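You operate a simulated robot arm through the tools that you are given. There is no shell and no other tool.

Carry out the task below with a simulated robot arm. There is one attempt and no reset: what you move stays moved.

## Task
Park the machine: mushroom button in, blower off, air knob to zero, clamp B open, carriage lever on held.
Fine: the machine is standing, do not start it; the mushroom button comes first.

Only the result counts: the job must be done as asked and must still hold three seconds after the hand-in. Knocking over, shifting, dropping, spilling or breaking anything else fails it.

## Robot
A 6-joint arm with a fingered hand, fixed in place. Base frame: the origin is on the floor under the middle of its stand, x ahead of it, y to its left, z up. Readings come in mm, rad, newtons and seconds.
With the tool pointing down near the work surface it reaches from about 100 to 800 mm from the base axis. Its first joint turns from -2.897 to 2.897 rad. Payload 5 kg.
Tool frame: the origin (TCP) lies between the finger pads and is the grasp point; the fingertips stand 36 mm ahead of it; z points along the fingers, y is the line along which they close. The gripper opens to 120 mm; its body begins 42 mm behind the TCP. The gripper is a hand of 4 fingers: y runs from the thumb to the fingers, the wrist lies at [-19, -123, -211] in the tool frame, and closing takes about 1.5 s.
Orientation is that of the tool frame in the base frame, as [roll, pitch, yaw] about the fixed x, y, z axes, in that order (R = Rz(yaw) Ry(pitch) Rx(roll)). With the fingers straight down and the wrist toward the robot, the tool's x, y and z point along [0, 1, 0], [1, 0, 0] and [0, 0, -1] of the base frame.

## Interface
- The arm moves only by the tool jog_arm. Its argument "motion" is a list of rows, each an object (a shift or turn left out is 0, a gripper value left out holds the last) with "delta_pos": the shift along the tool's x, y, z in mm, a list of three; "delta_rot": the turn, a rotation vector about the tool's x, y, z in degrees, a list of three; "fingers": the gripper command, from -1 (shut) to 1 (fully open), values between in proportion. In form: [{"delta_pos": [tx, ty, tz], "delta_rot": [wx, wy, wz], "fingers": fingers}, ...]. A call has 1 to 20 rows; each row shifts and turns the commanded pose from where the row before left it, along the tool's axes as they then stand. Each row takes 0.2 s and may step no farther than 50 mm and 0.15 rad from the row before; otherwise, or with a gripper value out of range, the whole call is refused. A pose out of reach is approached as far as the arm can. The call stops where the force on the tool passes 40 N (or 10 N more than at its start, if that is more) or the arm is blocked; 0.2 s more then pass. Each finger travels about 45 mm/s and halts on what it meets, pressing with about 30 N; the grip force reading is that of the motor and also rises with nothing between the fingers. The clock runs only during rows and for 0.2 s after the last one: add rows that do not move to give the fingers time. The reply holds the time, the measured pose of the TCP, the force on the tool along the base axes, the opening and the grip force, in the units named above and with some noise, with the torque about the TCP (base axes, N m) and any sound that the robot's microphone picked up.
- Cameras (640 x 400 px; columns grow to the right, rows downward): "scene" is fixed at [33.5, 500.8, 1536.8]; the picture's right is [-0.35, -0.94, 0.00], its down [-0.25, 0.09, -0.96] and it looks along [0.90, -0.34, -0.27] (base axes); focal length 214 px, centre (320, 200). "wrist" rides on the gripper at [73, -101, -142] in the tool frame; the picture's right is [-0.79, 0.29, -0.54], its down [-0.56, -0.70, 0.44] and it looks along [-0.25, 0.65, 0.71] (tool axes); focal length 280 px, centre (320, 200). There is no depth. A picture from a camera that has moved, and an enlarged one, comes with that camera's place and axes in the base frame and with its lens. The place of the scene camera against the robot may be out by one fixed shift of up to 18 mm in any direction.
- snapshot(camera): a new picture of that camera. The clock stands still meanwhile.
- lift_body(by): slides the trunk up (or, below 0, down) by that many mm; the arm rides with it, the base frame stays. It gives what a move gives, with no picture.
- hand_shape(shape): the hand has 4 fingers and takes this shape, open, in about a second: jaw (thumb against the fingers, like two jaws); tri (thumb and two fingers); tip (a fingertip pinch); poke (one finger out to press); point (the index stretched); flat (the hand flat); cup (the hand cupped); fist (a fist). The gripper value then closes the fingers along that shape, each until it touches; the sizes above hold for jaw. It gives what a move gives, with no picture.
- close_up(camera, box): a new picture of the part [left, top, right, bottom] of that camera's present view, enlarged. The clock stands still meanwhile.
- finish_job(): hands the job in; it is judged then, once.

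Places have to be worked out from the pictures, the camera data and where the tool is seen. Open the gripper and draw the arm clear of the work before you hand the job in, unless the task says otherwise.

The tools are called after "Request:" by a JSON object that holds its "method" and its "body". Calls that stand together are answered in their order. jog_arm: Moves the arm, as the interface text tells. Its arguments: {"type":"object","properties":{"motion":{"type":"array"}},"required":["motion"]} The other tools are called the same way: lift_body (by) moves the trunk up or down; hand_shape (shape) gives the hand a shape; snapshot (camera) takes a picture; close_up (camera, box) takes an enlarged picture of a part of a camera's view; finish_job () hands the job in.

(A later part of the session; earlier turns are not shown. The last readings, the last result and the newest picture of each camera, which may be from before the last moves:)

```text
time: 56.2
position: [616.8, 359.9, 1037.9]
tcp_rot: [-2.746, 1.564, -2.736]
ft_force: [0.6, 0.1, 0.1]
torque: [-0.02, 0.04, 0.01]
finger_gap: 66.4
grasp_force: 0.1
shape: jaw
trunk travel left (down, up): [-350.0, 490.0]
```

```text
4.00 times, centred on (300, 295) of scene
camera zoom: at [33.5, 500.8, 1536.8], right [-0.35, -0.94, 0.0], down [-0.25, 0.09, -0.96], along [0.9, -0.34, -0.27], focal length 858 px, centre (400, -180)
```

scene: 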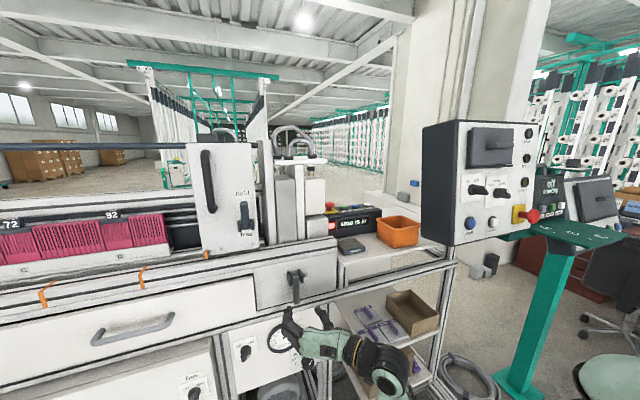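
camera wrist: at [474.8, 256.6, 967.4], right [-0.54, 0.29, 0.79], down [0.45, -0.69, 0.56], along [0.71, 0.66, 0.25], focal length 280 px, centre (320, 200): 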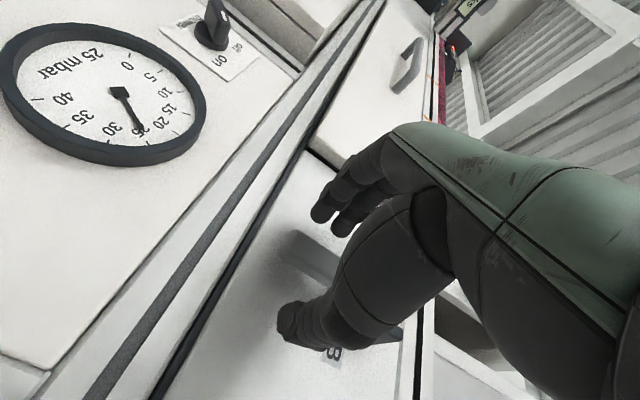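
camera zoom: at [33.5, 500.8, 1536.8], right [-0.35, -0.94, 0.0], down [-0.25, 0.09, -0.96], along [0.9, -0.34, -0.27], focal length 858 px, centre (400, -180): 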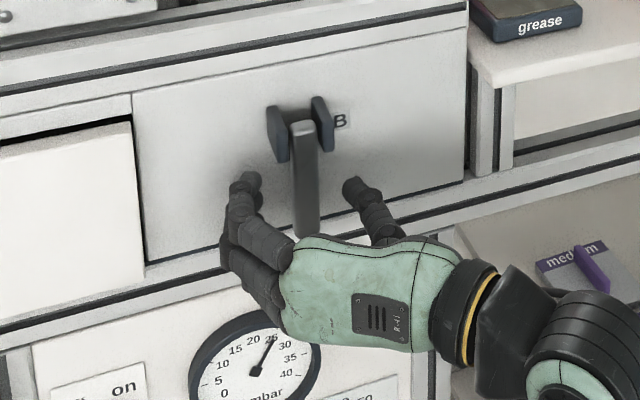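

The lever is between fingers and thumb. I close the grip on it.

Request:
{"method": "jog_arm", "body": {"motion": [{"fingers": -1}, {"fingers": -1}, {"fingers": -1}, {"fingers": -1}, {"fingers": -1}, {"fingers": -1}]}}

Request:
{"method": "snapshot", "body": {"camera": "wrist"}}

Request:
{"method": "close_up", "body": {"camera": "scene", "box": [250, 245, 350, 345]}}

```text
time: 57.6
position: [617.9, 359.5, 1038.9]
tcp_rot: [-2.383, 1.563, -2.374]
ft_force: [1.5, -0.6, 0.9]
torque: [-0.13, 0.05, 0.0]
finger_gap: 16.9
grasp_force: 29.8
shape: jaw
trunk travel left (down, up): [-350.0, 490.0]
```

```text
taken
camera wrist: at [474.9, 256.5, 967.4], right [-0.54, 0.29, 0.79], down [0.45, -0.69, 0.56], along [0.71, 0.66, 0.25], focal length 280 px, centre (320, 200)
```

wrist: 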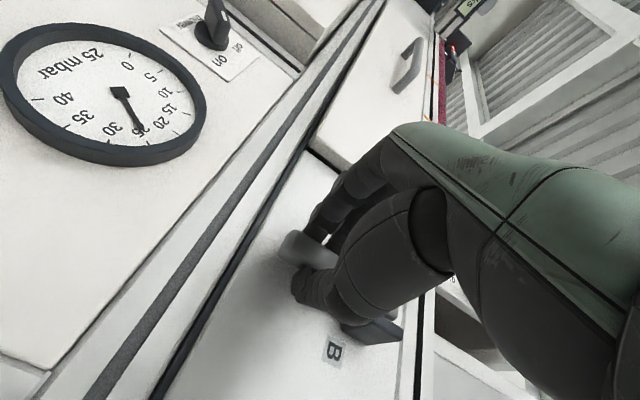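

```text
4.00 times, centred on (300, 295) of scene
camera zoom: at [33.5, 500.8, 1536.8], right [-0.35, -0.94, 0.0], down [-0.25, 0.09, -0.96], along [0.9, -0.34, -0.27], focal length 858 px, centre (400, -180)
```

zoom: 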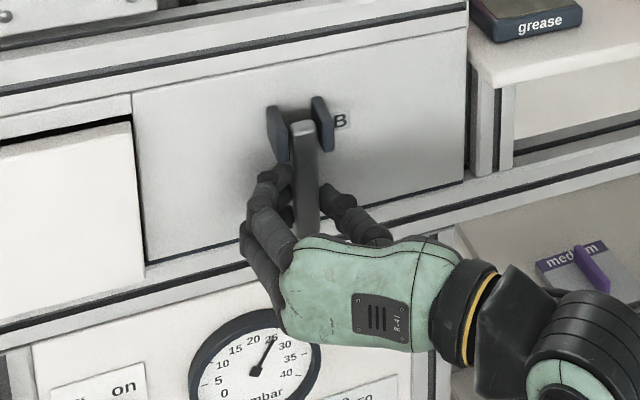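

Grip holds at 17 mm, 30 N. I swing the lever outward, turning the hand with it about the pivot in 8° steps.

Request:
{"method": "jog_arm", "body": {"motion": [{"delta_pos": [-4.2, 0, -9.6], "delta_rot": [0, 8, 0], "fingers": -1}, {"delta_pos": [-4.2, 0, -9.6], "delta_rot": [0, 8, 0]}, {"delta_pos": [-4.2, 0, -9.6], "delta_rot": [0, 8, 0]}, {"delta_pos": [-4.2, 0, -9.6], "delta_rot": [0, 8, 0]}, {"delta_pos": [0, 0, 0]}]}}

Request:
{"method": "close_up", "body": {"camera": "scene", "box": [250, 245, 350, 345]}}

Request:
{"method": "snapshot", "body": {"camera": "wrist"}}

```text
time: 58.8
position: [583.9, 361.1, 1060.6]
tcp_rot: [-3.135, 1.002, -3.125]
ft_force: [-0.2, -0.7, -4.5]
torque: [-0.13, 0.19, 0.08]
finger_gap: 16.8
grasp_force: 29.8
shape: jaw
trunk travel left (down, up): [-350.0, 490.0]
```

```text
4.00 times, centred on (300, 295) of scene
camera zoom: at [33.5, 500.8, 1536.8], right [-0.35, -0.94, 0.0], down [-0.25, 0.09, -0.96], along [0.9, -0.34, -0.27], focal length 858 px, centre (400, -180)
```

zoom: 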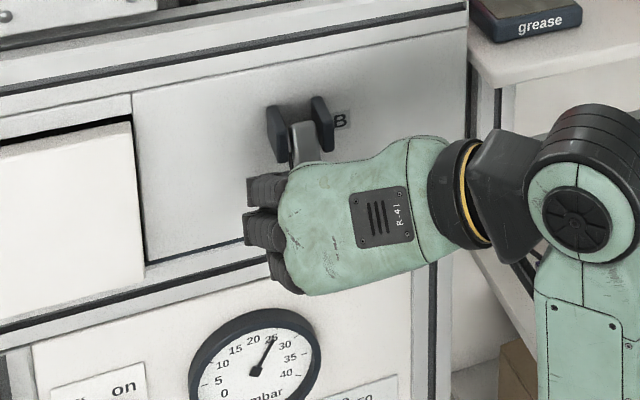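

```text
taken
camera wrist: at [425.2, 256.7, 1077.9], right [-0.04, 0.29, 0.96], down [0.68, -0.69, 0.24], along [0.73, 0.66, -0.17], focal length 280 px, centre (320, 200)
```

wrist: 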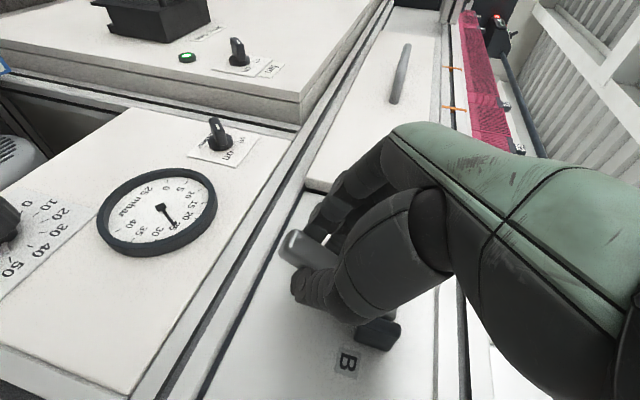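

The lever follows freely (about 32° so far). I continue the swing.

Request:
{"method": "jog_arm", "body": {"motion": [{"delta_pos": [-4.2, 0, -9.6], "delta_rot": [0, 8, 0]}, {"delta_pos": [-4.2, 0, -9.6], "delta_rot": [0, 8, 0]}, {"delta_pos": [-4.2, 0, -9.6], "delta_rot": [0, 8, 0]}, {"delta_pos": [-4.2, 0, -9.6], "delta_rot": [0, 8, 0]}, {"delta_pos": [0, 0, 0]}]}}

Request:
{"method": "close_up", "body": {"camera": "scene", "box": [250, 225, 370, 345]}}

Request:
{"method": "snapshot", "body": {"camera": "wrist"}}

```text
time: 59.6
position: [620.5, 380.9, 1060.7]
tcp_rot: [-3.137, 0.665, 3.137]
ft_force: [-2.0, -43.5, -1.5]
torque: [-0.89, -0.14, -0.8]
finger_gap: 16.2
grasp_force: 29.4
shape: jaw
out of reach, approached as far as the arm can: row 1, 2, 3
trunk travel left (down, up): [-350.0, 490.0]
stopped in row 3: the force on the tool passed its limit at 44 N (the readings are from after the stop); the commanded pose is now the measured one
```

```text
3.33 times, centred on (310, 285) of scene
camera zoom: at [33.5, 500.8, 1536.8], right [-0.35, -0.94, 0.0], down [-0.25, 0.09, -0.96], along [0.9, -0.34, -0.27], focal length 715 px, centre (353, -83)
```

zoom: 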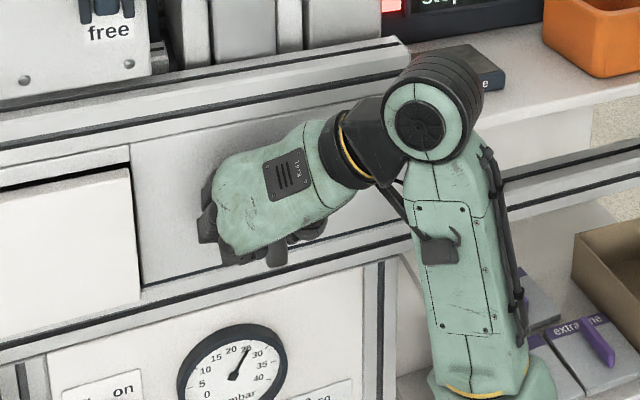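

```text
taken
camera wrist: at [474.3, 279.3, 1128.9], right [0.29, 0.29, 0.91], down [0.71, -0.71, 0.0], along [0.64, 0.65, -0.41], focal length 280 px, centre (320, 200)
```

wrist: 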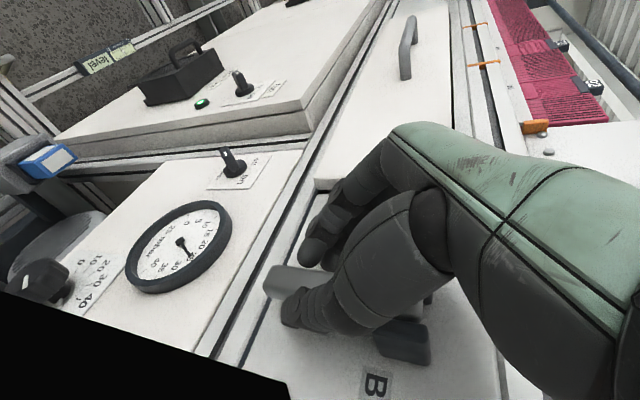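

The wrist hit a joint limit and the hand was pushed sideways (44 N), so I release the lever at once to unload it.

Request:
{"method": "jog_arm", "body": {"motion": [{"fingers": 0.1}, {"fingers": 0.1}, {"fingers": 0.1}, {"fingers": 0.1}]}}

Request:
{"method": "snapshot", "body": {"camera": "scene"}}

Request:
{"method": "snapshot", "body": {"camera": "wrist"}}

Request:
{"method": "close_up", "body": {"camera": "scene", "box": [250, 225, 370, 345]}}

```text
time: 60.6
position: [618.3, 390.2, 1059.7]
tcp_rot: [-3.139, 0.665, -3.135]
ft_force: [-0.9, -3.3, -0.4]
torque: [0.01, -0.06, 0.16]
finger_gap: 70.3
grasp_force: 0.2
shape: jaw
trunk travel left (down, up): [-350.0, 490.0]
```

```text
taken
```

scene: 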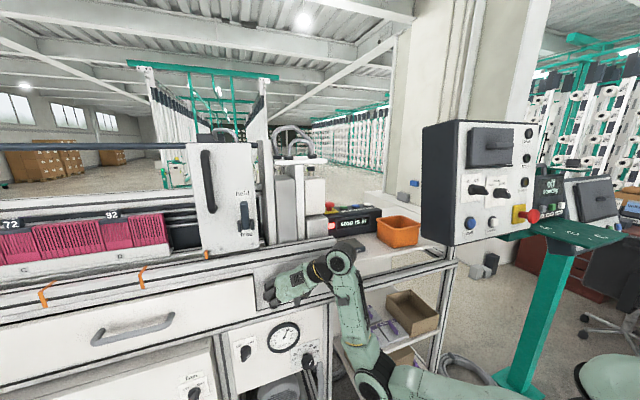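

```text
taken
camera wrist: at [473.7, 287.1, 1127.3], right [0.28, 0.29, 0.91], down [0.72, -0.7, 0.0], along [0.64, 0.66, -0.41], focal length 280 px, centre (320, 200)
```

wrist: 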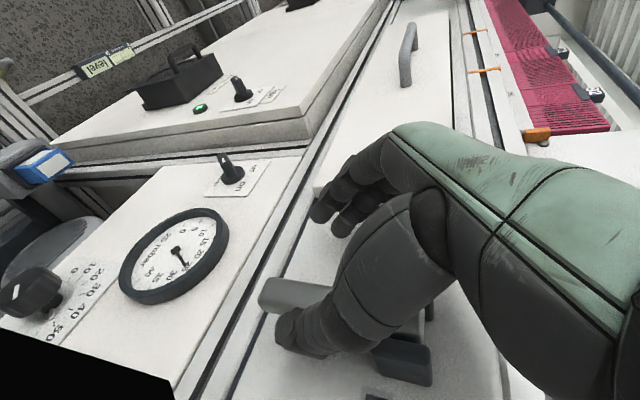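

```text
3.33 times, centred on (310, 285) of scene
camera zoom: at [33.5, 500.8, 1536.8], right [-0.35, -0.94, 0.0], down [-0.25, 0.09, -0.96], along [0.9, -0.34, -0.27], focal length 715 px, centre (353, -83)
```

zoom: 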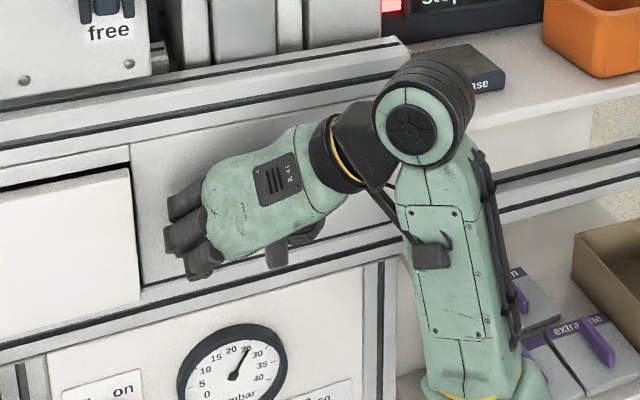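

The lever swung back down and the open hand is clear around it. I shift right to recentre and rotate the hand back toward level, which takes the wrist away from the table edge.

Request:
{"method": "jog_arm", "body": {"motion": [{"delta_pos": [0, -15, 0]}, {"delta_pos": [0, -15, 0]}, {"delta_rot": [0, -6, 0]}, {"delta_rot": [0, -6, 0]}, {"delta_rot": [0, -6, 0]}, {"delta_rot": [0, -6, 0]}, {"delta_pos": [0, 0, 0]}]}}

Request:
{"method": "snapshot", "body": {"camera": "wrist"}}

Request:
{"method": "close_up", "body": {"camera": "scene", "box": [250, 225, 370, 345]}}

```text
time: 62.2
position: [627.6, 368.8, 1055.5]
tcp_rot: [-3.128, 1.088, -3.125]
ft_force: [-24.2, 3.1, -5.6]
torque: [-0.27, -0.16, 1.37]
finger_gap: 66.2
grasp_force: 0.1
shape: jaw
out of reach, approached as far as the arm can: row 1, 2
trunk travel left (down, up): [-350.0, 490.0]
```

```text
taken
camera wrist: at [467.6, 265.7, 1058.4], right [-0.11, 0.29, 0.95], down [0.66, -0.69, 0.29], along [0.75, 0.66, -0.11], focal length 280 px, centre (320, 200)
```

wrist: 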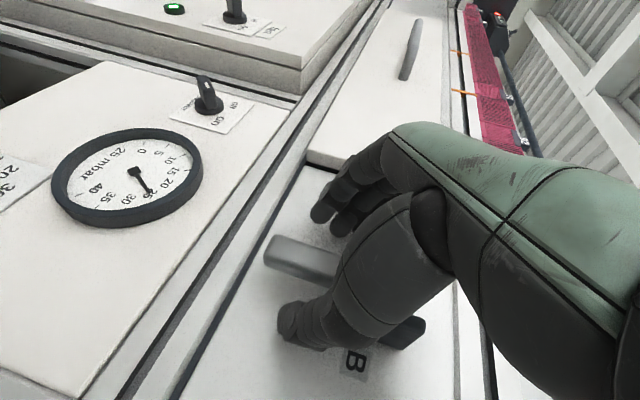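

```text
3.33 times, centred on (310, 285) of scene
camera zoom: at [33.5, 500.8, 1536.8], right [-0.35, -0.94, 0.0], down [-0.25, 0.09, -0.96], along [0.9, -0.34, -0.27], focal length 715 px, centre (353, -83)
```

zoom: 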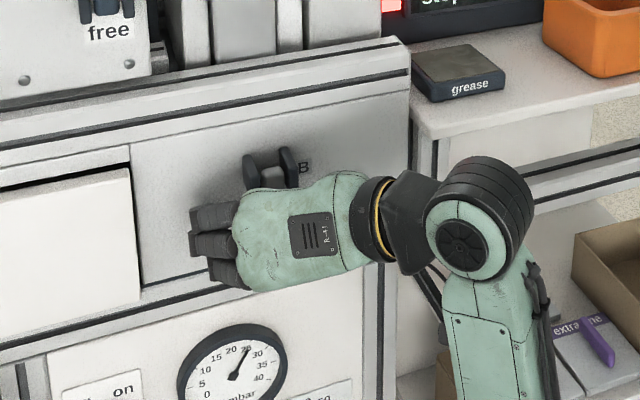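

The fingertips lean on the panel (24 N), so I back off 18 mm, finish levelling the hand and recentre on the lever.

Request:
{"method": "jog_arm", "body": {"motion": [{"delta_pos": [4, 0, -8]}, {"delta_pos": [4, -4, -8]}, {"delta_rot": [0, -7, 0]}, {"delta_rot": [0, -7, 0]}, {"delta_rot": [0, -7, 0]}, {"delta_rot": [0, -6.6, 0]}, {"delta_pos": [0, -4, 0]}, {"delta_pos": [0, 0, 0]}]}}

Request:
{"method": "snapshot", "body": {"camera": "wrist"}}

Request:
{"method": "close_up", "body": {"camera": "scene", "box": [250, 225, 370, 345]}}

```text
time: 64.0
position: [613.4, 359.7, 1053.9]
tcp_rot: [-2.385, 1.565, -2.383]
ft_force: [-0.6, -0.4, 0.1]
torque: [0.03, 0.03, 0.01]
finger_gap: 66.1
grasp_force: 0.0
shape: jaw
trunk travel left (down, up): [-350.0, 490.0]
```

```text
taken
camera wrist: at [470.0, 256.6, 983.0], right [-0.54, 0.29, 0.79], down [0.45, -0.7, 0.56], along [0.71, 0.66, 0.24], focal length 280 px, centre (320, 200)
```

wrist: 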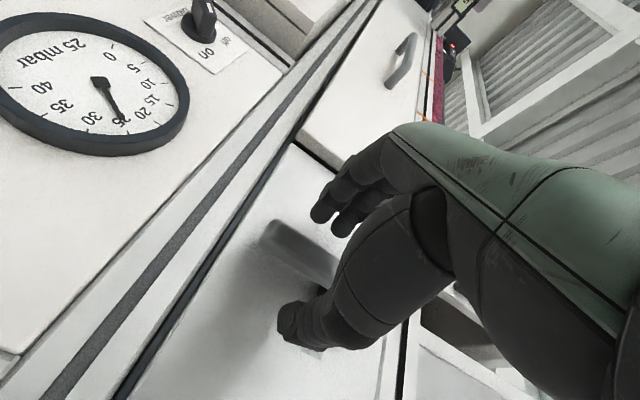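

```text
3.33 times, centred on (310, 285) of scene
camera zoom: at [33.5, 500.8, 1536.8], right [-0.35, -0.94, 0.0], down [-0.25, 0.09, -0.96], along [0.9, -0.34, -0.27], focal length 715 px, centre (353, -83)
```

zoom: 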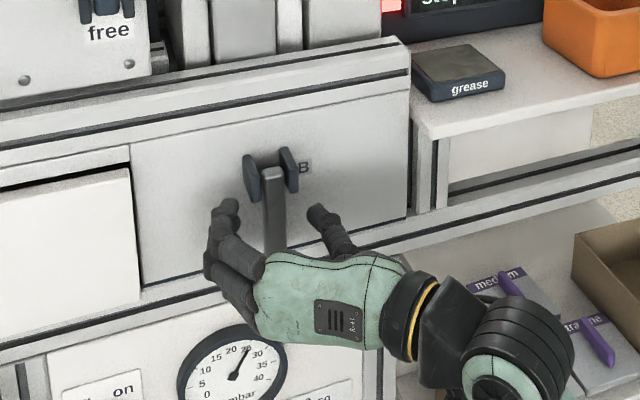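

Everything is intact and the hand is level around the lever again. I lower to the grip height and close; this time I'll swing by pure translation along the arc, letting the lever turn between the pads.

Request:
{"method": "jog_arm", "body": {"motion": [{"delta_pos": [16, 0, 4]}, {"delta_pos": [0, 0, 0], "fingers": -1}, {"fingers": -1}, {"fingers": -1}, {"fingers": -1}, {"fingers": -1}, {"fingers": -1}, {"fingers": -1}]}}

Request:
{"method": "jog_arm", "body": {"motion": [{"delta_pos": [-1.1, 0, -12.3]}, {"delta_pos": [-3.2, 0, -12]}, {"delta_pos": [-5.2, 0, -11.2]}, {"delta_pos": [-7.1, 0, -10.1]}, {"delta_pos": [0, 0, 0]}]}}

Request:
{"method": "snapshot", "body": {"camera": "wrist"}}

Request:
{"method": "close_up", "body": {"camera": "scene", "box": [250, 225, 370, 345]}}

```text
time: 65.8
position: [616.9, 360.2, 1038.9]
tcp_rot: [-2.465, 1.562, -2.46]
ft_force: [0.3, -0.4, 0.4]
torque: [-0.09, 0.03, 0.01]
finger_gap: 17.5
grasp_force: 29.6
shape: jaw
trunk travel left (down, up): [-350.0, 490.0]
```

```text
time: 67.0
position: [570.7, 359.5, 1053.9]
tcp_rot: [-2.405, 1.56, -2.399]
ft_force: [0.3, -1.8, -8.0]
torque: [-0.04, 0.5, 0.07]
finger_gap: 17.0
grasp_force: 30.3
shape: jaw
trunk travel left (down, up): [-350.0, 490.0]
```

```text
taken
camera wrist: at [428.4, 256.3, 983.5], right [-0.54, 0.29, 0.79], down [0.45, -0.69, 0.56], along [0.71, 0.66, 0.24], focal length 280 px, centre (320, 200)
```

wrist: 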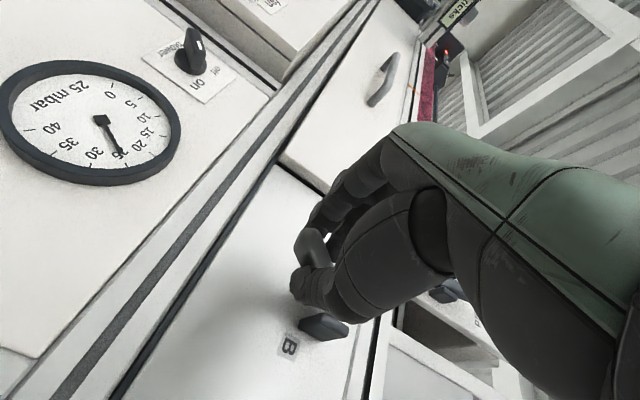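

```text
3.33 times, centred on (310, 285) of scene
camera zoom: at [33.5, 500.8, 1536.8], right [-0.35, -0.94, 0.0], down [-0.25, 0.09, -0.96], along [0.9, -0.34, -0.27], focal length 715 px, centre (353, -83)
```

zoom: 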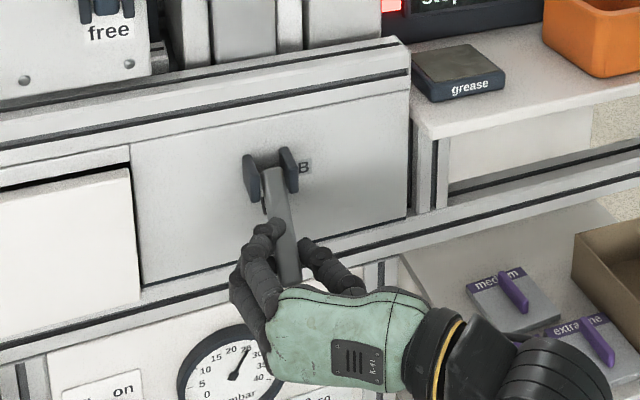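

The lever swings with the pads (about 40° out, light force). I continue along the arc to horizontal and beyond.

Request:
{"method": "jog_arm", "body": {"motion": [{"delta_pos": [-8.8, 0, -8.8]}, {"delta_pos": [-10.1, 0, -7.1]}, {"delta_pos": [-11.2, 0, -5.2]}, {"delta_pos": [-12, 0, -3.2]}, {"delta_pos": [-12.3, 0, -1.1]}, {"delta_pos": [0, 0, 0]}]}}

Request:
{"method": "snapshot", "body": {"camera": "wrist"}}

Request:
{"method": "close_up", "body": {"camera": "scene", "box": [250, 225, 370, 345]}}

```text
time: 68.4
position: [548.9, 359.8, 1106.1]
tcp_rot: [-2.585, 1.554, -2.584]
ft_force: [-8.1, -12.7, -28.9]
torque: [-0.19, 0.89, -0.35]
finger_gap: 16.9
grasp_force: 29.8
shape: jaw
trunk travel left (down, up): [-350.0, 490.0]
```

```text
taken
camera wrist: at [404.7, 256.0, 1037.0], right [-0.53, 0.29, 0.79], down [0.45, -0.69, 0.56], along [0.72, 0.66, 0.24], focal length 280 px, centre (320, 200)
```

wrist: 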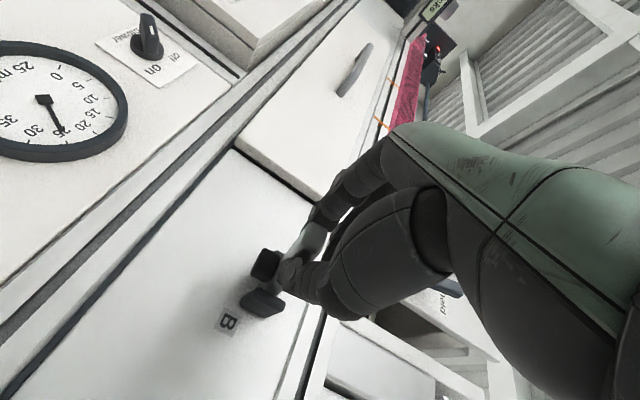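

```text
3.33 times, centred on (310, 285) of scene
camera zoom: at [33.5, 500.8, 1536.8], right [-0.35, -0.94, 0.0], down [-0.25, 0.09, -0.96], along [0.9, -0.34, -0.27], focal length 715 px, centre (353, -83)
```

zoom: 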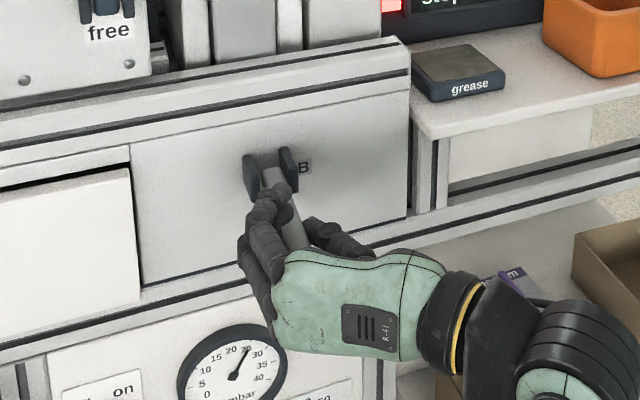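

The lever is now about horizontal and resistance rose to ~30 N. I push a little further to see whether this is the end stop.

Request:
{"method": "jog_arm", "body": {"motion": [{"delta_pos": [-4, 0, 0]}, {"delta_pos": [-4, 0, 0]}, {"delta_pos": [0, 0, 0]}]}}

Request:
{"method": "close_up", "body": {"camera": "scene", "box": [250, 225, 370, 345]}}

Request:
{"method": "close_up", "body": {"camera": "wrist", "box": [180, 160, 420, 360]}}

```text
time: 69.2
position: [544.8, 362.6, 1120.1]
tcp_rot: [-1.603, 1.567, -1.595]
ft_force: [-0.5, 0.7, -0.1]
torque: [0.01, -0.06, -0.03]
finger_gap: 13.7
grasp_force: 30.0
shape: jaw
trunk travel left (down, up): [-350.0, 490.0]
```

```text
3.33 times, centred on (310, 285) of scene
camera zoom: at [33.5, 500.8, 1536.8], right [-0.35, -0.94, 0.0], down [-0.25, 0.09, -0.96], along [0.9, -0.34, -0.27], focal length 715 px, centre (353, -83)
```

zoom: 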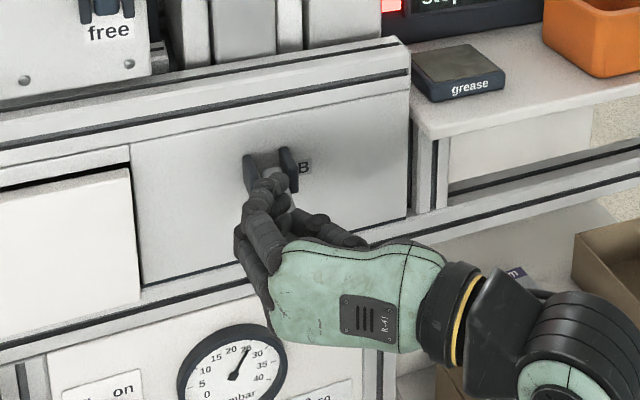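

```text
2.00 times, centred on (300, 260) of wrist
camera zoom: at [402.4, 259.1, 1048.6], right [-0.54, 0.29, 0.79], down [0.45, -0.69, 0.56], along [0.71, 0.66, 0.25], focal length 561 px, centre (360, 80)
```

zoom: 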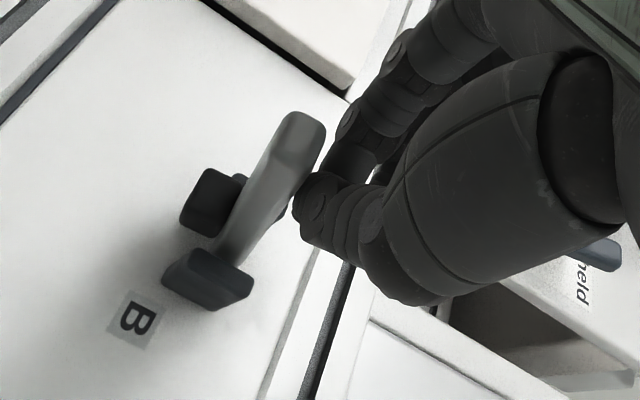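

The pads slipped off at about 30–40 N and the lever stays at roughly 78° out, so it's likely at its stop. To verify, I go around underneath with the closed fingers and push it up gently.

Request:
{"method": "jog_arm", "body": {"motion": [{"delta_pos": [-5, 0, -25]}, {"delta_pos": [0, 0, -40]}, {"delta_pos": [40, 0, -10]}, {"delta_pos": [45, 0, 0]}, {"delta_pos": [0, -3, 30]}, {"delta_pos": [0, 0, 30]}, {"delta_pos": [0, 0, 0]}]}}

Request:
{"method": "close_up", "body": {"camera": "scene", "box": [250, 225, 370, 345]}}

Request:
{"method": "snapshot", "body": {"camera": "wrist"}}

```text
time: 70.8
position: [531.7, 357.5, 1037.7]
tcp_rot: [-2.558, 1.563, -2.554]
ft_force: [-0.6, -0.3, -0.3]
torque: [-0.01, -0.01, -0.01]
finger_gap: 13.8
grasp_force: 30.6
shape: jaw
trunk travel left (down, up): [-350.0, 490.0]
```

```text
3.33 times, centred on (310, 285) of scene
camera zoom: at [33.5, 500.8, 1536.8], right [-0.35, -0.94, 0.0], down [-0.25, 0.09, -0.96], along [0.9, -0.34, -0.27], focal length 715 px, centre (353, -83)
```

zoom: 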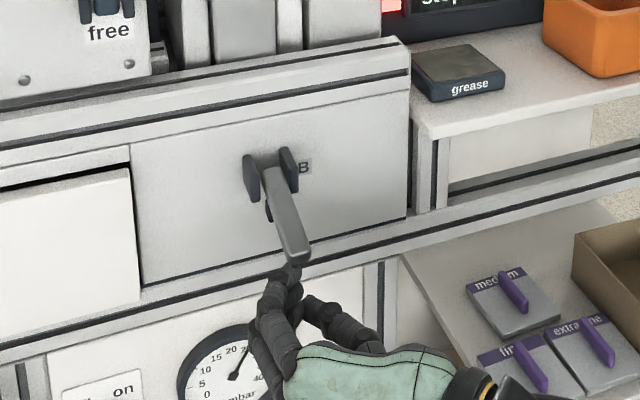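

```text
taken
camera wrist: at [387.7, 254.0, 966.8], right [-0.54, 0.29, 0.79], down [0.45, -0.7, 0.56], along [0.71, 0.66, 0.24], focal length 280 px, centre (320, 200)
```

wrist: 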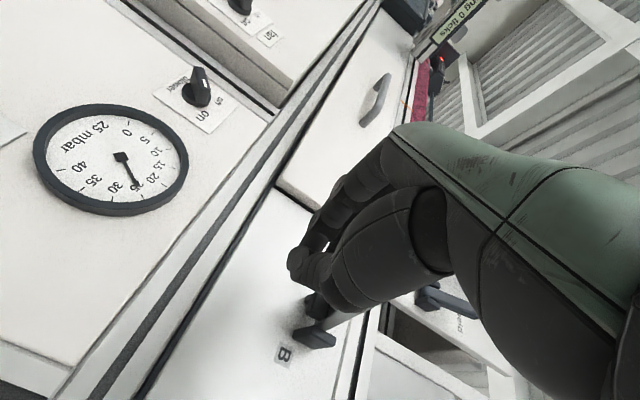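

The closed fingers are right under the lever's outer end. I raise in 5 mm steps and watch the force.

Request:
{"method": "jog_arm", "body": {"motion": [{"delta_pos": [-8, 0, 0]}, {"delta_pos": [-8, 0, 0]}, {"delta_pos": [-5, 0, 0]}, {"delta_pos": [-5, 0, 0]}, {"delta_pos": [-4, 0, 0]}, {"delta_pos": [0, 0, 0]}]}}

Request:
{"method": "close_up", "body": {"camera": "scene", "box": [250, 225, 370, 345]}}

Request:
{"method": "snapshot", "body": {"camera": "wrist"}}

```text
time: 71.5
position: [531.6, 359.0, 1044.7]
tcp_rot: [-2.497, 1.533, -2.491]
ft_force: [-3.2, -0.6, -21.4]
torque: [-0.24, 0.26, 0.04]
finger_gap: 13.6
grasp_force: 29.6
shape: jaw
trunk travel left (down, up): [-350.0, 490.0]
stopped in row 3: the force on the tool passed its limit at 44 N (the readings are from after the stop); the commanded pose is now the measured one
```

```text
3.33 times, centred on (310, 285) of scene
camera zoom: at [33.5, 500.8, 1536.8], right [-0.35, -0.94, 0.0], down [-0.25, 0.09, -0.96], along [0.9, -0.34, -0.27], focal length 715 px, centre (353, -83)
```

zoom: 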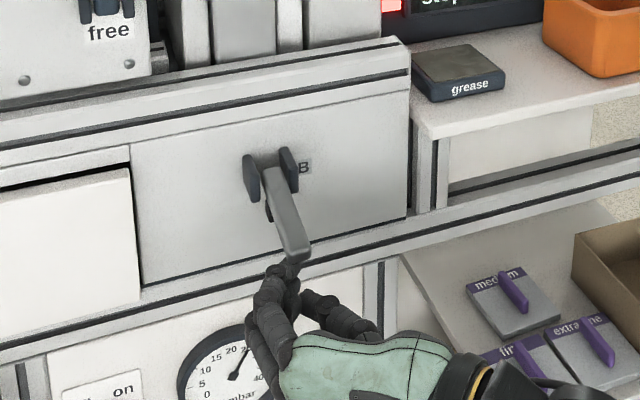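

```text
taken
camera wrist: at [387.6, 254.3, 978.9], right [-0.52, 0.3, 0.8], down [0.47, -0.68, 0.56], along [0.72, 0.66, 0.21], focal length 280 px, centre (320, 200)
```

wrist: 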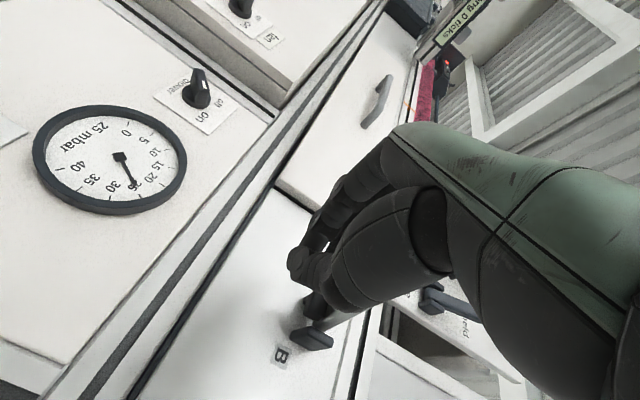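

44 N with no movement: clamp B is open at its end stop. I withdraw and move the hand over in front of the blower switch, which I place near (660, 538, 858).

Request:
{"method": "jog_arm", "body": {"motion": [{"delta_pos": [15, 0, -15]}, {"delta_pos": [10, 0, -45]}, {"delta_pos": [27.5, 25, 3]}, {"delta_pos": [27.5, 30, 3]}, {"delta_pos": [27.5, 30, 3]}, {"delta_pos": [27.5, 30, 3]}, {"delta_pos": [27.5, 30, 3]}, {"delta_pos": [27.5, 30, 3]}, {"delta_pos": [0, 0, 0]}]}}

Request:
{"method": "snapshot", "body": {"camera": "scene"}}

Request:
{"method": "snapshot", "body": {"camera": "wrist"}}

```text
time: 73.5
position: [483.6, 530.6, 857.9]
tcp_rot: [-2.513, 1.545, -2.505]
ft_force: [0.0, -0.1, 0.2]
torque: [0.02, -0.04, 0.01]
finger_gap: 13.6
grasp_force: 30.0
shape: jaw
trunk travel left (down, up): [-350.0, 490.0]
```

```text
taken
```

scene: 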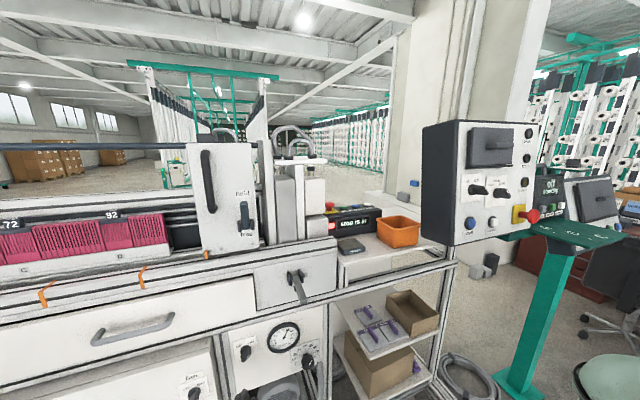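

```text
taken
camera wrist: at [339.9, 426.5, 789.9], right [-0.53, 0.3, 0.8], down [0.46, -0.69, 0.56], along [0.72, 0.66, 0.23], focal length 280 px, centre (320, 200)
```

wrist: 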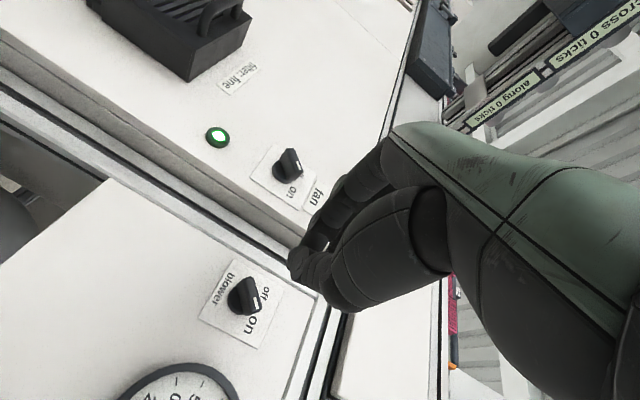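

The blower switch is well in view; I enlarge it to see the fin's orientation.

Request:
{"method": "close_up", "body": {"camera": "wrist", "box": [180, 230, 310, 370]}}

Request:
{"method": "close_up", "body": {"camera": "scene", "box": [225, 325, 275, 385]}}

```text
2.86 times, centred on (245, 300) of wrist
camera zoom: at [339.9, 426.5, 789.9], right [-0.53, 0.3, 0.8], down [0.46, -0.69, 0.56], along [0.72, 0.66, 0.23], focal length 801 px, centre (534, -86)
```

zoom: 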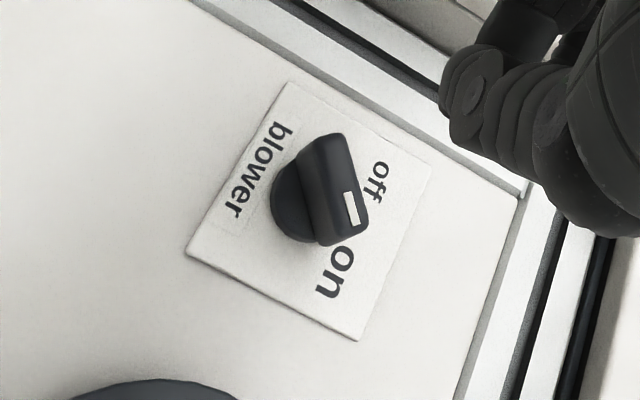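

```text
6.67 times, centred on (250, 355) of scene
camera zoom: at [33.5, 500.8, 1536.8], right [-0.35, -0.94, 0.0], down [-0.25, 0.09, -0.96], along [0.9, -0.34, -0.27], focal length 1430 px, centre (787, -833)
```

zoom: 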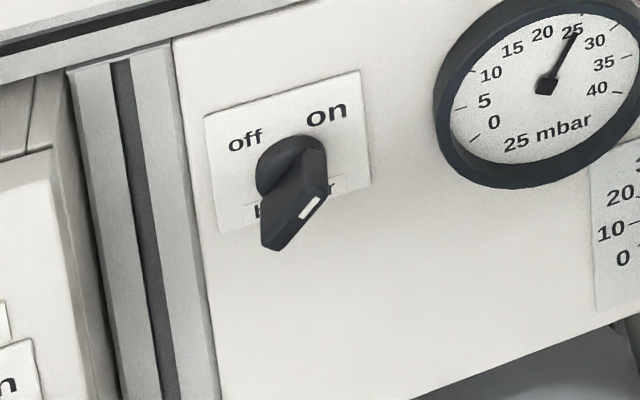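

The fin's white mark points up-right at "on"; "off" is a ~90° counter-clockwise turn. I test in free space whether the hand can roll another 45° past its present roll, which the turn needs.

Request:
{"method": "jog_arm", "body": {"motion": [{"delta_rot": [0, 0, -8], "fingers": -0.1}, {"delta_rot": [0, 0, -8]}, {"delta_rot": [0, 0, -8]}, {"delta_rot": [0, 0, -8]}, {"delta_rot": [0, 0, -8]}, {"delta_rot": [0, 0, -8]}, {"delta_pos": [0, 0, 0]}]}}

Request:
{"method": "snapshot", "body": {"camera": "wrist"}}

Request:
{"method": "snapshot", "body": {"camera": "scene"}}

```text
time: 75.1
position: [483.4, 530.8, 856.5]
tcp_rot: [-1.6, 0.715, -1.585]
ft_force: [0.0, 0.4, 0.5]
torque: [-0.04, -0.01, -0.02]
finger_gap: 53.6
grasp_force: 0.0
shape: jaw
trunk travel left (down, up): [-350.0, 490.0]
```

```text
taken
camera wrist: at [342.3, 407.0, 889.4], right [-0.54, 0.78, 0.31], down [0.46, -0.03, 0.89], along [0.7, 0.62, -0.34], focal length 280 px, centre (320, 200)
```

wrist: 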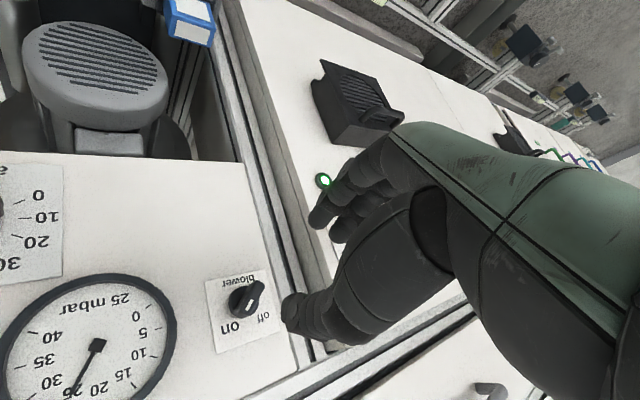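

```text
taken
```

scene: 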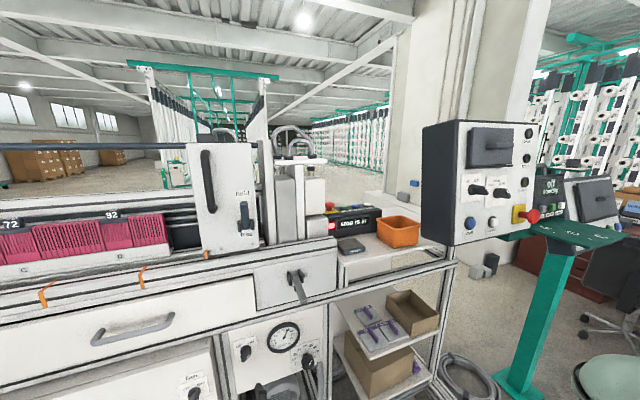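

Rolling past works, so I have the range from upright to about -139°. Now I roll back to -45° so the jaws close across the fin's thickness.

Request:
{"method": "jog_arm", "body": {"motion": [{"delta_rot": [0, 0, 7.85]}, {"delta_rot": [0, 0, 7.85]}, {"delta_rot": [0, 0, 7.85]}, {"delta_rot": [0, 0, 7.85]}, {"delta_rot": [0, 0, 7.85]}, {"delta_rot": [0, 0, 7.85]}, {"delta_rot": [0, 0, 7.85]}, {"delta_rot": [0, 0, 7.85]}, {"delta_rot": [0, 0, 7.85]}, {"delta_rot": [0, 0, 7.85]}, {"delta_rot": [0, 0, 7.85]}, {"delta_rot": [0, 0, 7.85]}, {"delta_pos": [0, 0, 0]}]}}

Request:
{"method": "snapshot", "body": {"camera": "wrist"}}

Request:
{"method": "close_up", "body": {"camera": "scene", "box": [190, 300, 310, 400]}}

```text
time: 77.9
position: [484.6, 529.8, 856.5]
tcp_rot: [1.601, 0.781, 1.598]
ft_force: [0.4, 0.1, 0.5]
torque: [0.04, 0.01, -0.02]
finger_gap: 53.7
grasp_force: 0.1
shape: jaw
trunk travel left (down, up): [-350.0, 490.0]
```

```text
taken
camera wrist: at [338.5, 508.6, 737.6], right [-0.52, -0.36, 0.77], down [0.45, -0.89, -0.11], along [0.73, 0.28, 0.63], focal length 280 px, centre (320, 200)
```

wrist: 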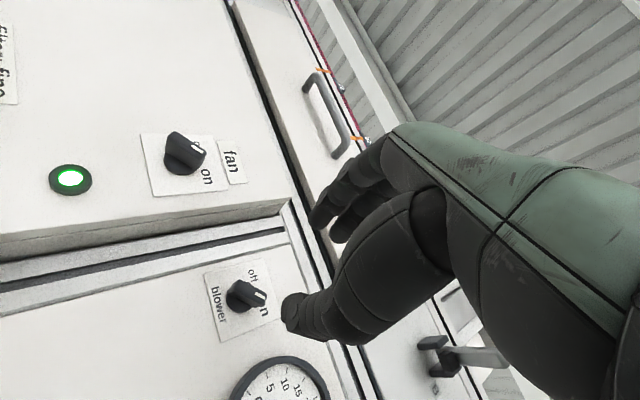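

```text
4.00 times, centred on (250, 350) of scene
camera zoom: at [33.5, 500.8, 1536.8], right [-0.35, -0.94, 0.0], down [-0.25, 0.09, -0.96], along [0.9, -0.34, -0.27], focal length 858 px, centre (600, -400)
```

zoom: 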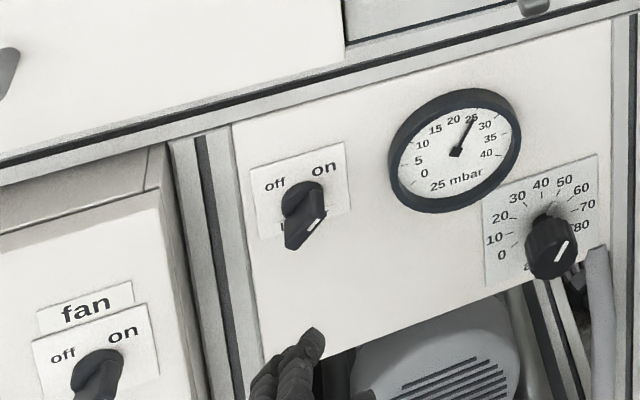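

All estimates put the switch axis near (y 531, z 857), with the fin's front at x≈645. I advance the open jaws to just in front of the fin.

Request:
{"method": "jog_arm", "body": {"motion": [{"delta_pos": [-0.25, 0.6, 26]}, {"delta_pos": [-0.25, 0.6, 26]}, {"delta_pos": [-0.25, 0.6, 26]}, {"delta_pos": [-0.25, 0.6, 26]}, {"delta_pos": [0, 0, 0]}]}}

Request:
{"method": "snapshot", "body": {"camera": "wrist"}}

Request:
{"method": "close_up", "body": {"camera": "scene", "box": [190, 300, 310, 400]}}

```text
time: 79.1
position: [588.2, 532.3, 858.2]
tcp_rot: [1.601, 0.779, 1.598]
ft_force: [-0.6, 0.5, -0.2]
torque: [0.01, 0.02, 0.0]
finger_gap: 53.6
grasp_force: 0.0
shape: jaw
trunk travel left (down, up): [-350.0, 490.0]
```

```text
taken
camera wrist: at [442.5, 510.5, 738.0], right [-0.52, -0.36, 0.77], down [0.45, -0.89, -0.11], along [0.73, 0.28, 0.63], focal length 280 px, centre (320, 200)
```

wrist: 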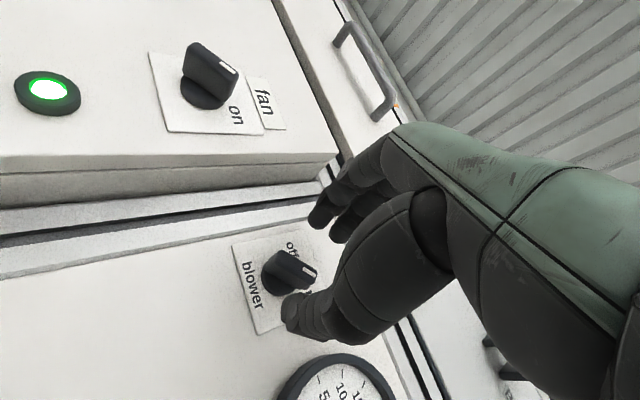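

```text
4.00 times, centred on (250, 350) of scene
camera zoom: at [33.5, 500.8, 1536.8], right [-0.35, -0.94, 0.0], down [-0.25, 0.09, -0.96], along [0.9, -0.34, -0.27], focal length 858 px, centre (600, -400)
```

zoom: 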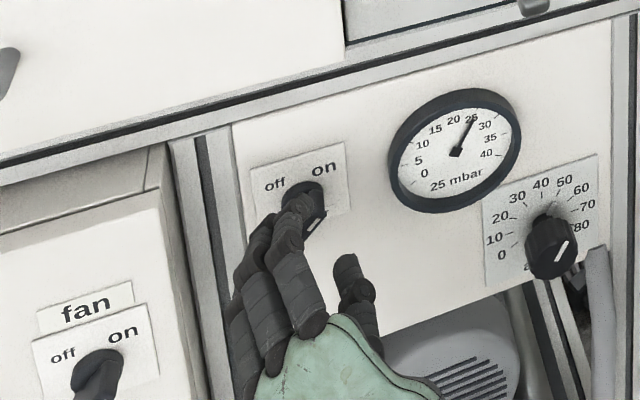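

The jaws straddle the fin, but I want its exact centre first; I enlarge the wrist view.

Request:
{"method": "close_up", "body": {"camera": "wrist", "box": [220, 190, 360, 360]}}

Request:
{"method": "close_up", "body": {"camera": "scene", "box": [220, 320, 290, 400]}}

```text
2.35 times, centred on (290, 275) of wrist
camera zoom: at [442.5, 510.5, 738.0], right [-0.52, -0.36, 0.77], down [0.45, -0.89, -0.11], along [0.73, 0.28, 0.63], focal length 660 px, centre (391, 24)
```

zoom: 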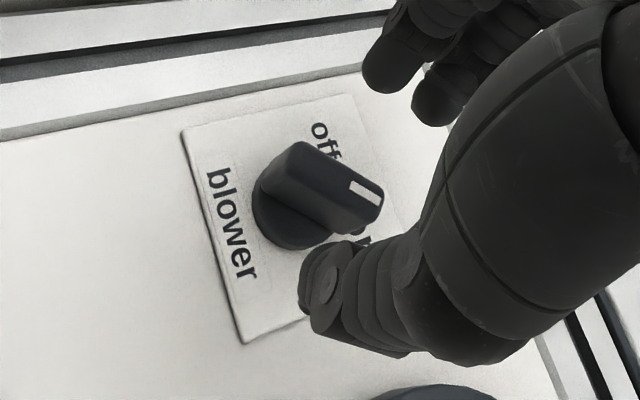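

```text
5.00 times, centred on (255, 360) of scene
camera zoom: at [33.5, 500.8, 1536.8], right [-0.35, -0.94, 0.0], down [-0.25, 0.09, -0.96], along [0.9, -0.34, -0.27], focal length 1072 px, centre (645, -600)
```

zoom: 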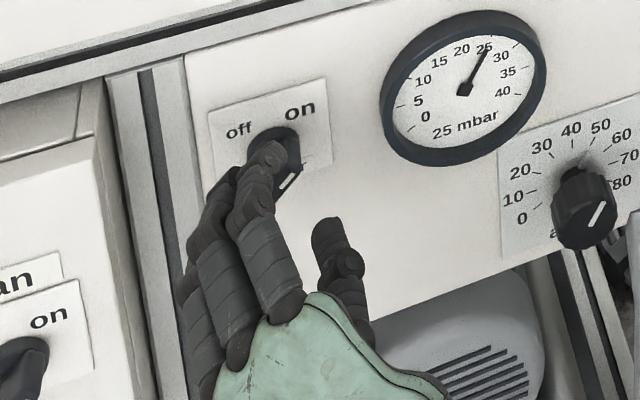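

The fin's centre lies on the tool axis within ~3 mm, with its front at x≈643. I advance 40 mm so the fin is between the pads.

Request:
{"method": "jog_arm", "body": {"motion": [{"delta_pos": [0.4, -0.6, 10]}, {"delta_pos": [0.4, -0.6, 10]}, {"delta_pos": [0.4, -0.6, 10]}, {"delta_pos": [0, 0, 10]}, {"delta_pos": [0, 0, 0]}]}}

Request:
{"method": "close_up", "body": {"camera": "wrist", "box": [220, 190, 360, 360]}}

Request:
{"method": "close_up", "body": {"camera": "scene", "box": [220, 320, 290, 400]}}

```text
time: 80.3
position: [627.9, 531.2, 854.2]
tcp_rot: [1.602, 0.78, 1.598]
ft_force: [-0.1, 1.1, 0.7]
torque: [0.03, 0.03, 0.01]
finger_gap: 53.3
grasp_force: 0.1
shape: jaw
trunk travel left (down, up): [-350.0, 490.0]
```

```text
2.35 times, centred on (290, 275) of wrist
camera zoom: at [482.9, 510.0, 734.4], right [-0.52, -0.36, 0.77], down [0.45, -0.89, -0.11], along [0.73, 0.28, 0.63], focal length 660 px, centre (391, 24)
```

zoom: 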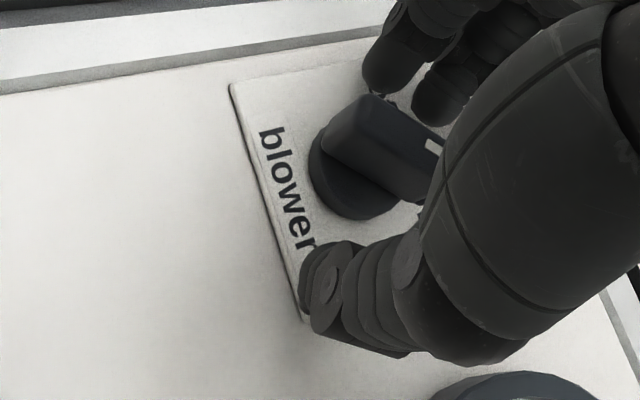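

```text
5.00 times, centred on (255, 360) of scene
camera zoom: at [33.5, 500.8, 1536.8], right [-0.35, -0.94, 0.0], down [-0.25, 0.09, -0.96], along [0.9, -0.34, -0.27], focal length 1072 px, centre (645, -600)
```

zoom: 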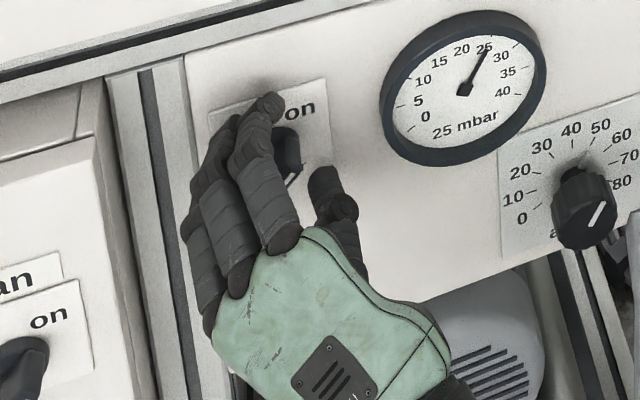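

The fin is between the fingers and thumb. I close the grip.

Request:
{"method": "jog_arm", "body": {"motion": [{"fingers": -1}, {"fingers": -1}, {"fingers": -1}, {"fingers": -1}, {"fingers": -1}]}}

Request:
{"method": "close_up", "body": {"camera": "wrist", "box": [220, 190, 360, 360]}}

Request:
{"method": "close_up", "body": {"camera": "scene", "box": [220, 320, 290, 400]}}

```text
time: 81.5
position: [626.8, 532.2, 854.5]
tcp_rot: [1.599, 0.782, 1.597]
ft_force: [-12.5, -2.0, -2.0]
torque: [-0.02, -0.17, 0.18]
finger_gap: 16.5
grasp_force: 29.7
shape: jaw
trunk travel left (down, up): [-350.0, 490.0]
```

```text
2.35 times, centred on (290, 275) of wrist
camera zoom: at [481.2, 510.3, 734.8], right [-0.52, -0.36, 0.77], down [0.45, -0.89, -0.11], along [0.73, 0.29, 0.63], focal length 660 px, centre (391, 24)
```

zoom: 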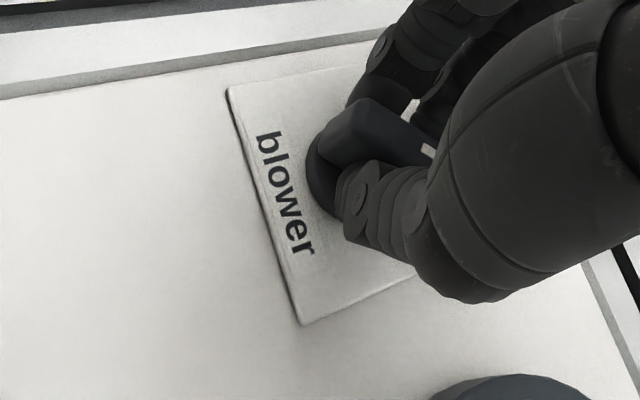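

```text
5.00 times, centred on (255, 360) of scene
camera zoom: at [33.5, 500.8, 1536.8], right [-0.35, -0.94, 0.0], down [-0.25, 0.09, -0.96], along [0.9, -0.34, -0.27], focal length 1072 px, centre (645, -600)
```

zoom: 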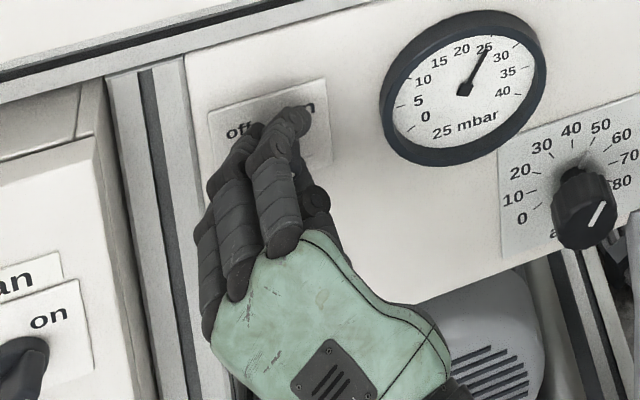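

The fin is gripped (16.5 mm). I ease back 1.5 mm and start turning counter-clockwise in 7° steps.

Request:
{"method": "jog_arm", "body": {"motion": [{"delta_pos": [0, 0, -1.5]}, {"delta_rot": [0, 0, -7]}, {"delta_rot": [0, 0, -7]}, {"delta_rot": [0, 0, -7]}, {"delta_rot": [0, 0, -7]}, {"delta_pos": [0, 0, 0]}]}}

Request:
{"method": "close_up", "body": {"camera": "wrist", "box": [220, 190, 360, 360]}}

Request:
{"method": "close_up", "body": {"camera": "scene", "box": [220, 320, 290, 400]}}

```text
time: 82.9
position: [627.6, 532.3, 854.9]
tcp_rot: [1.64, 1.268, 1.645]
ft_force: [-4.4, -2.1, 5.2]
torque: [0.07, -0.2, 0.33]
finger_gap: 15.6
grasp_force: 29.9
shape: jaw
trunk travel left (down, up): [-350.0, 490.0]
```

```text
2.35 times, centred on (290, 275) of wrist
camera zoom: at [481.6, 454.2, 759.5], right [-0.53, 0.04, 0.85], down [0.45, -0.83, 0.32], along [0.72, 0.55, 0.42], focal length 660 px, centre (391, 24)
```

zoom: 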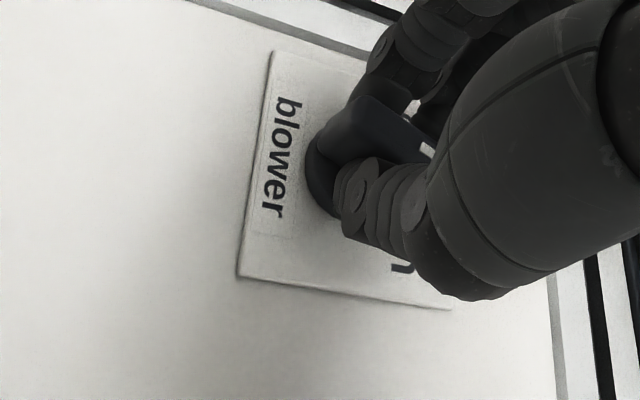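

```text
5.00 times, centred on (255, 360) of scene
camera zoom: at [33.5, 500.8, 1536.8], right [-0.35, -0.94, 0.0], down [-0.25, 0.09, -0.96], along [0.9, -0.34, -0.27], focal length 1072 px, centre (645, -600)
```

zoom: 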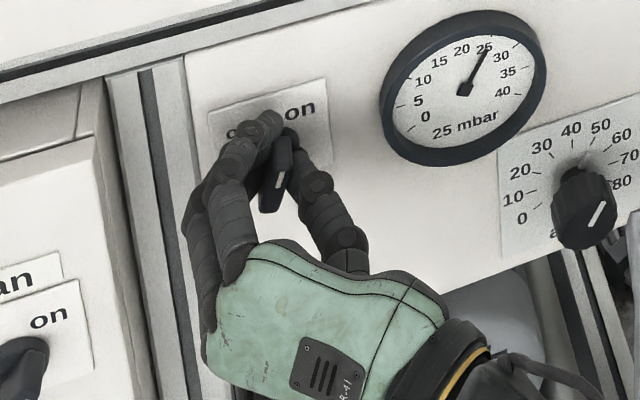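

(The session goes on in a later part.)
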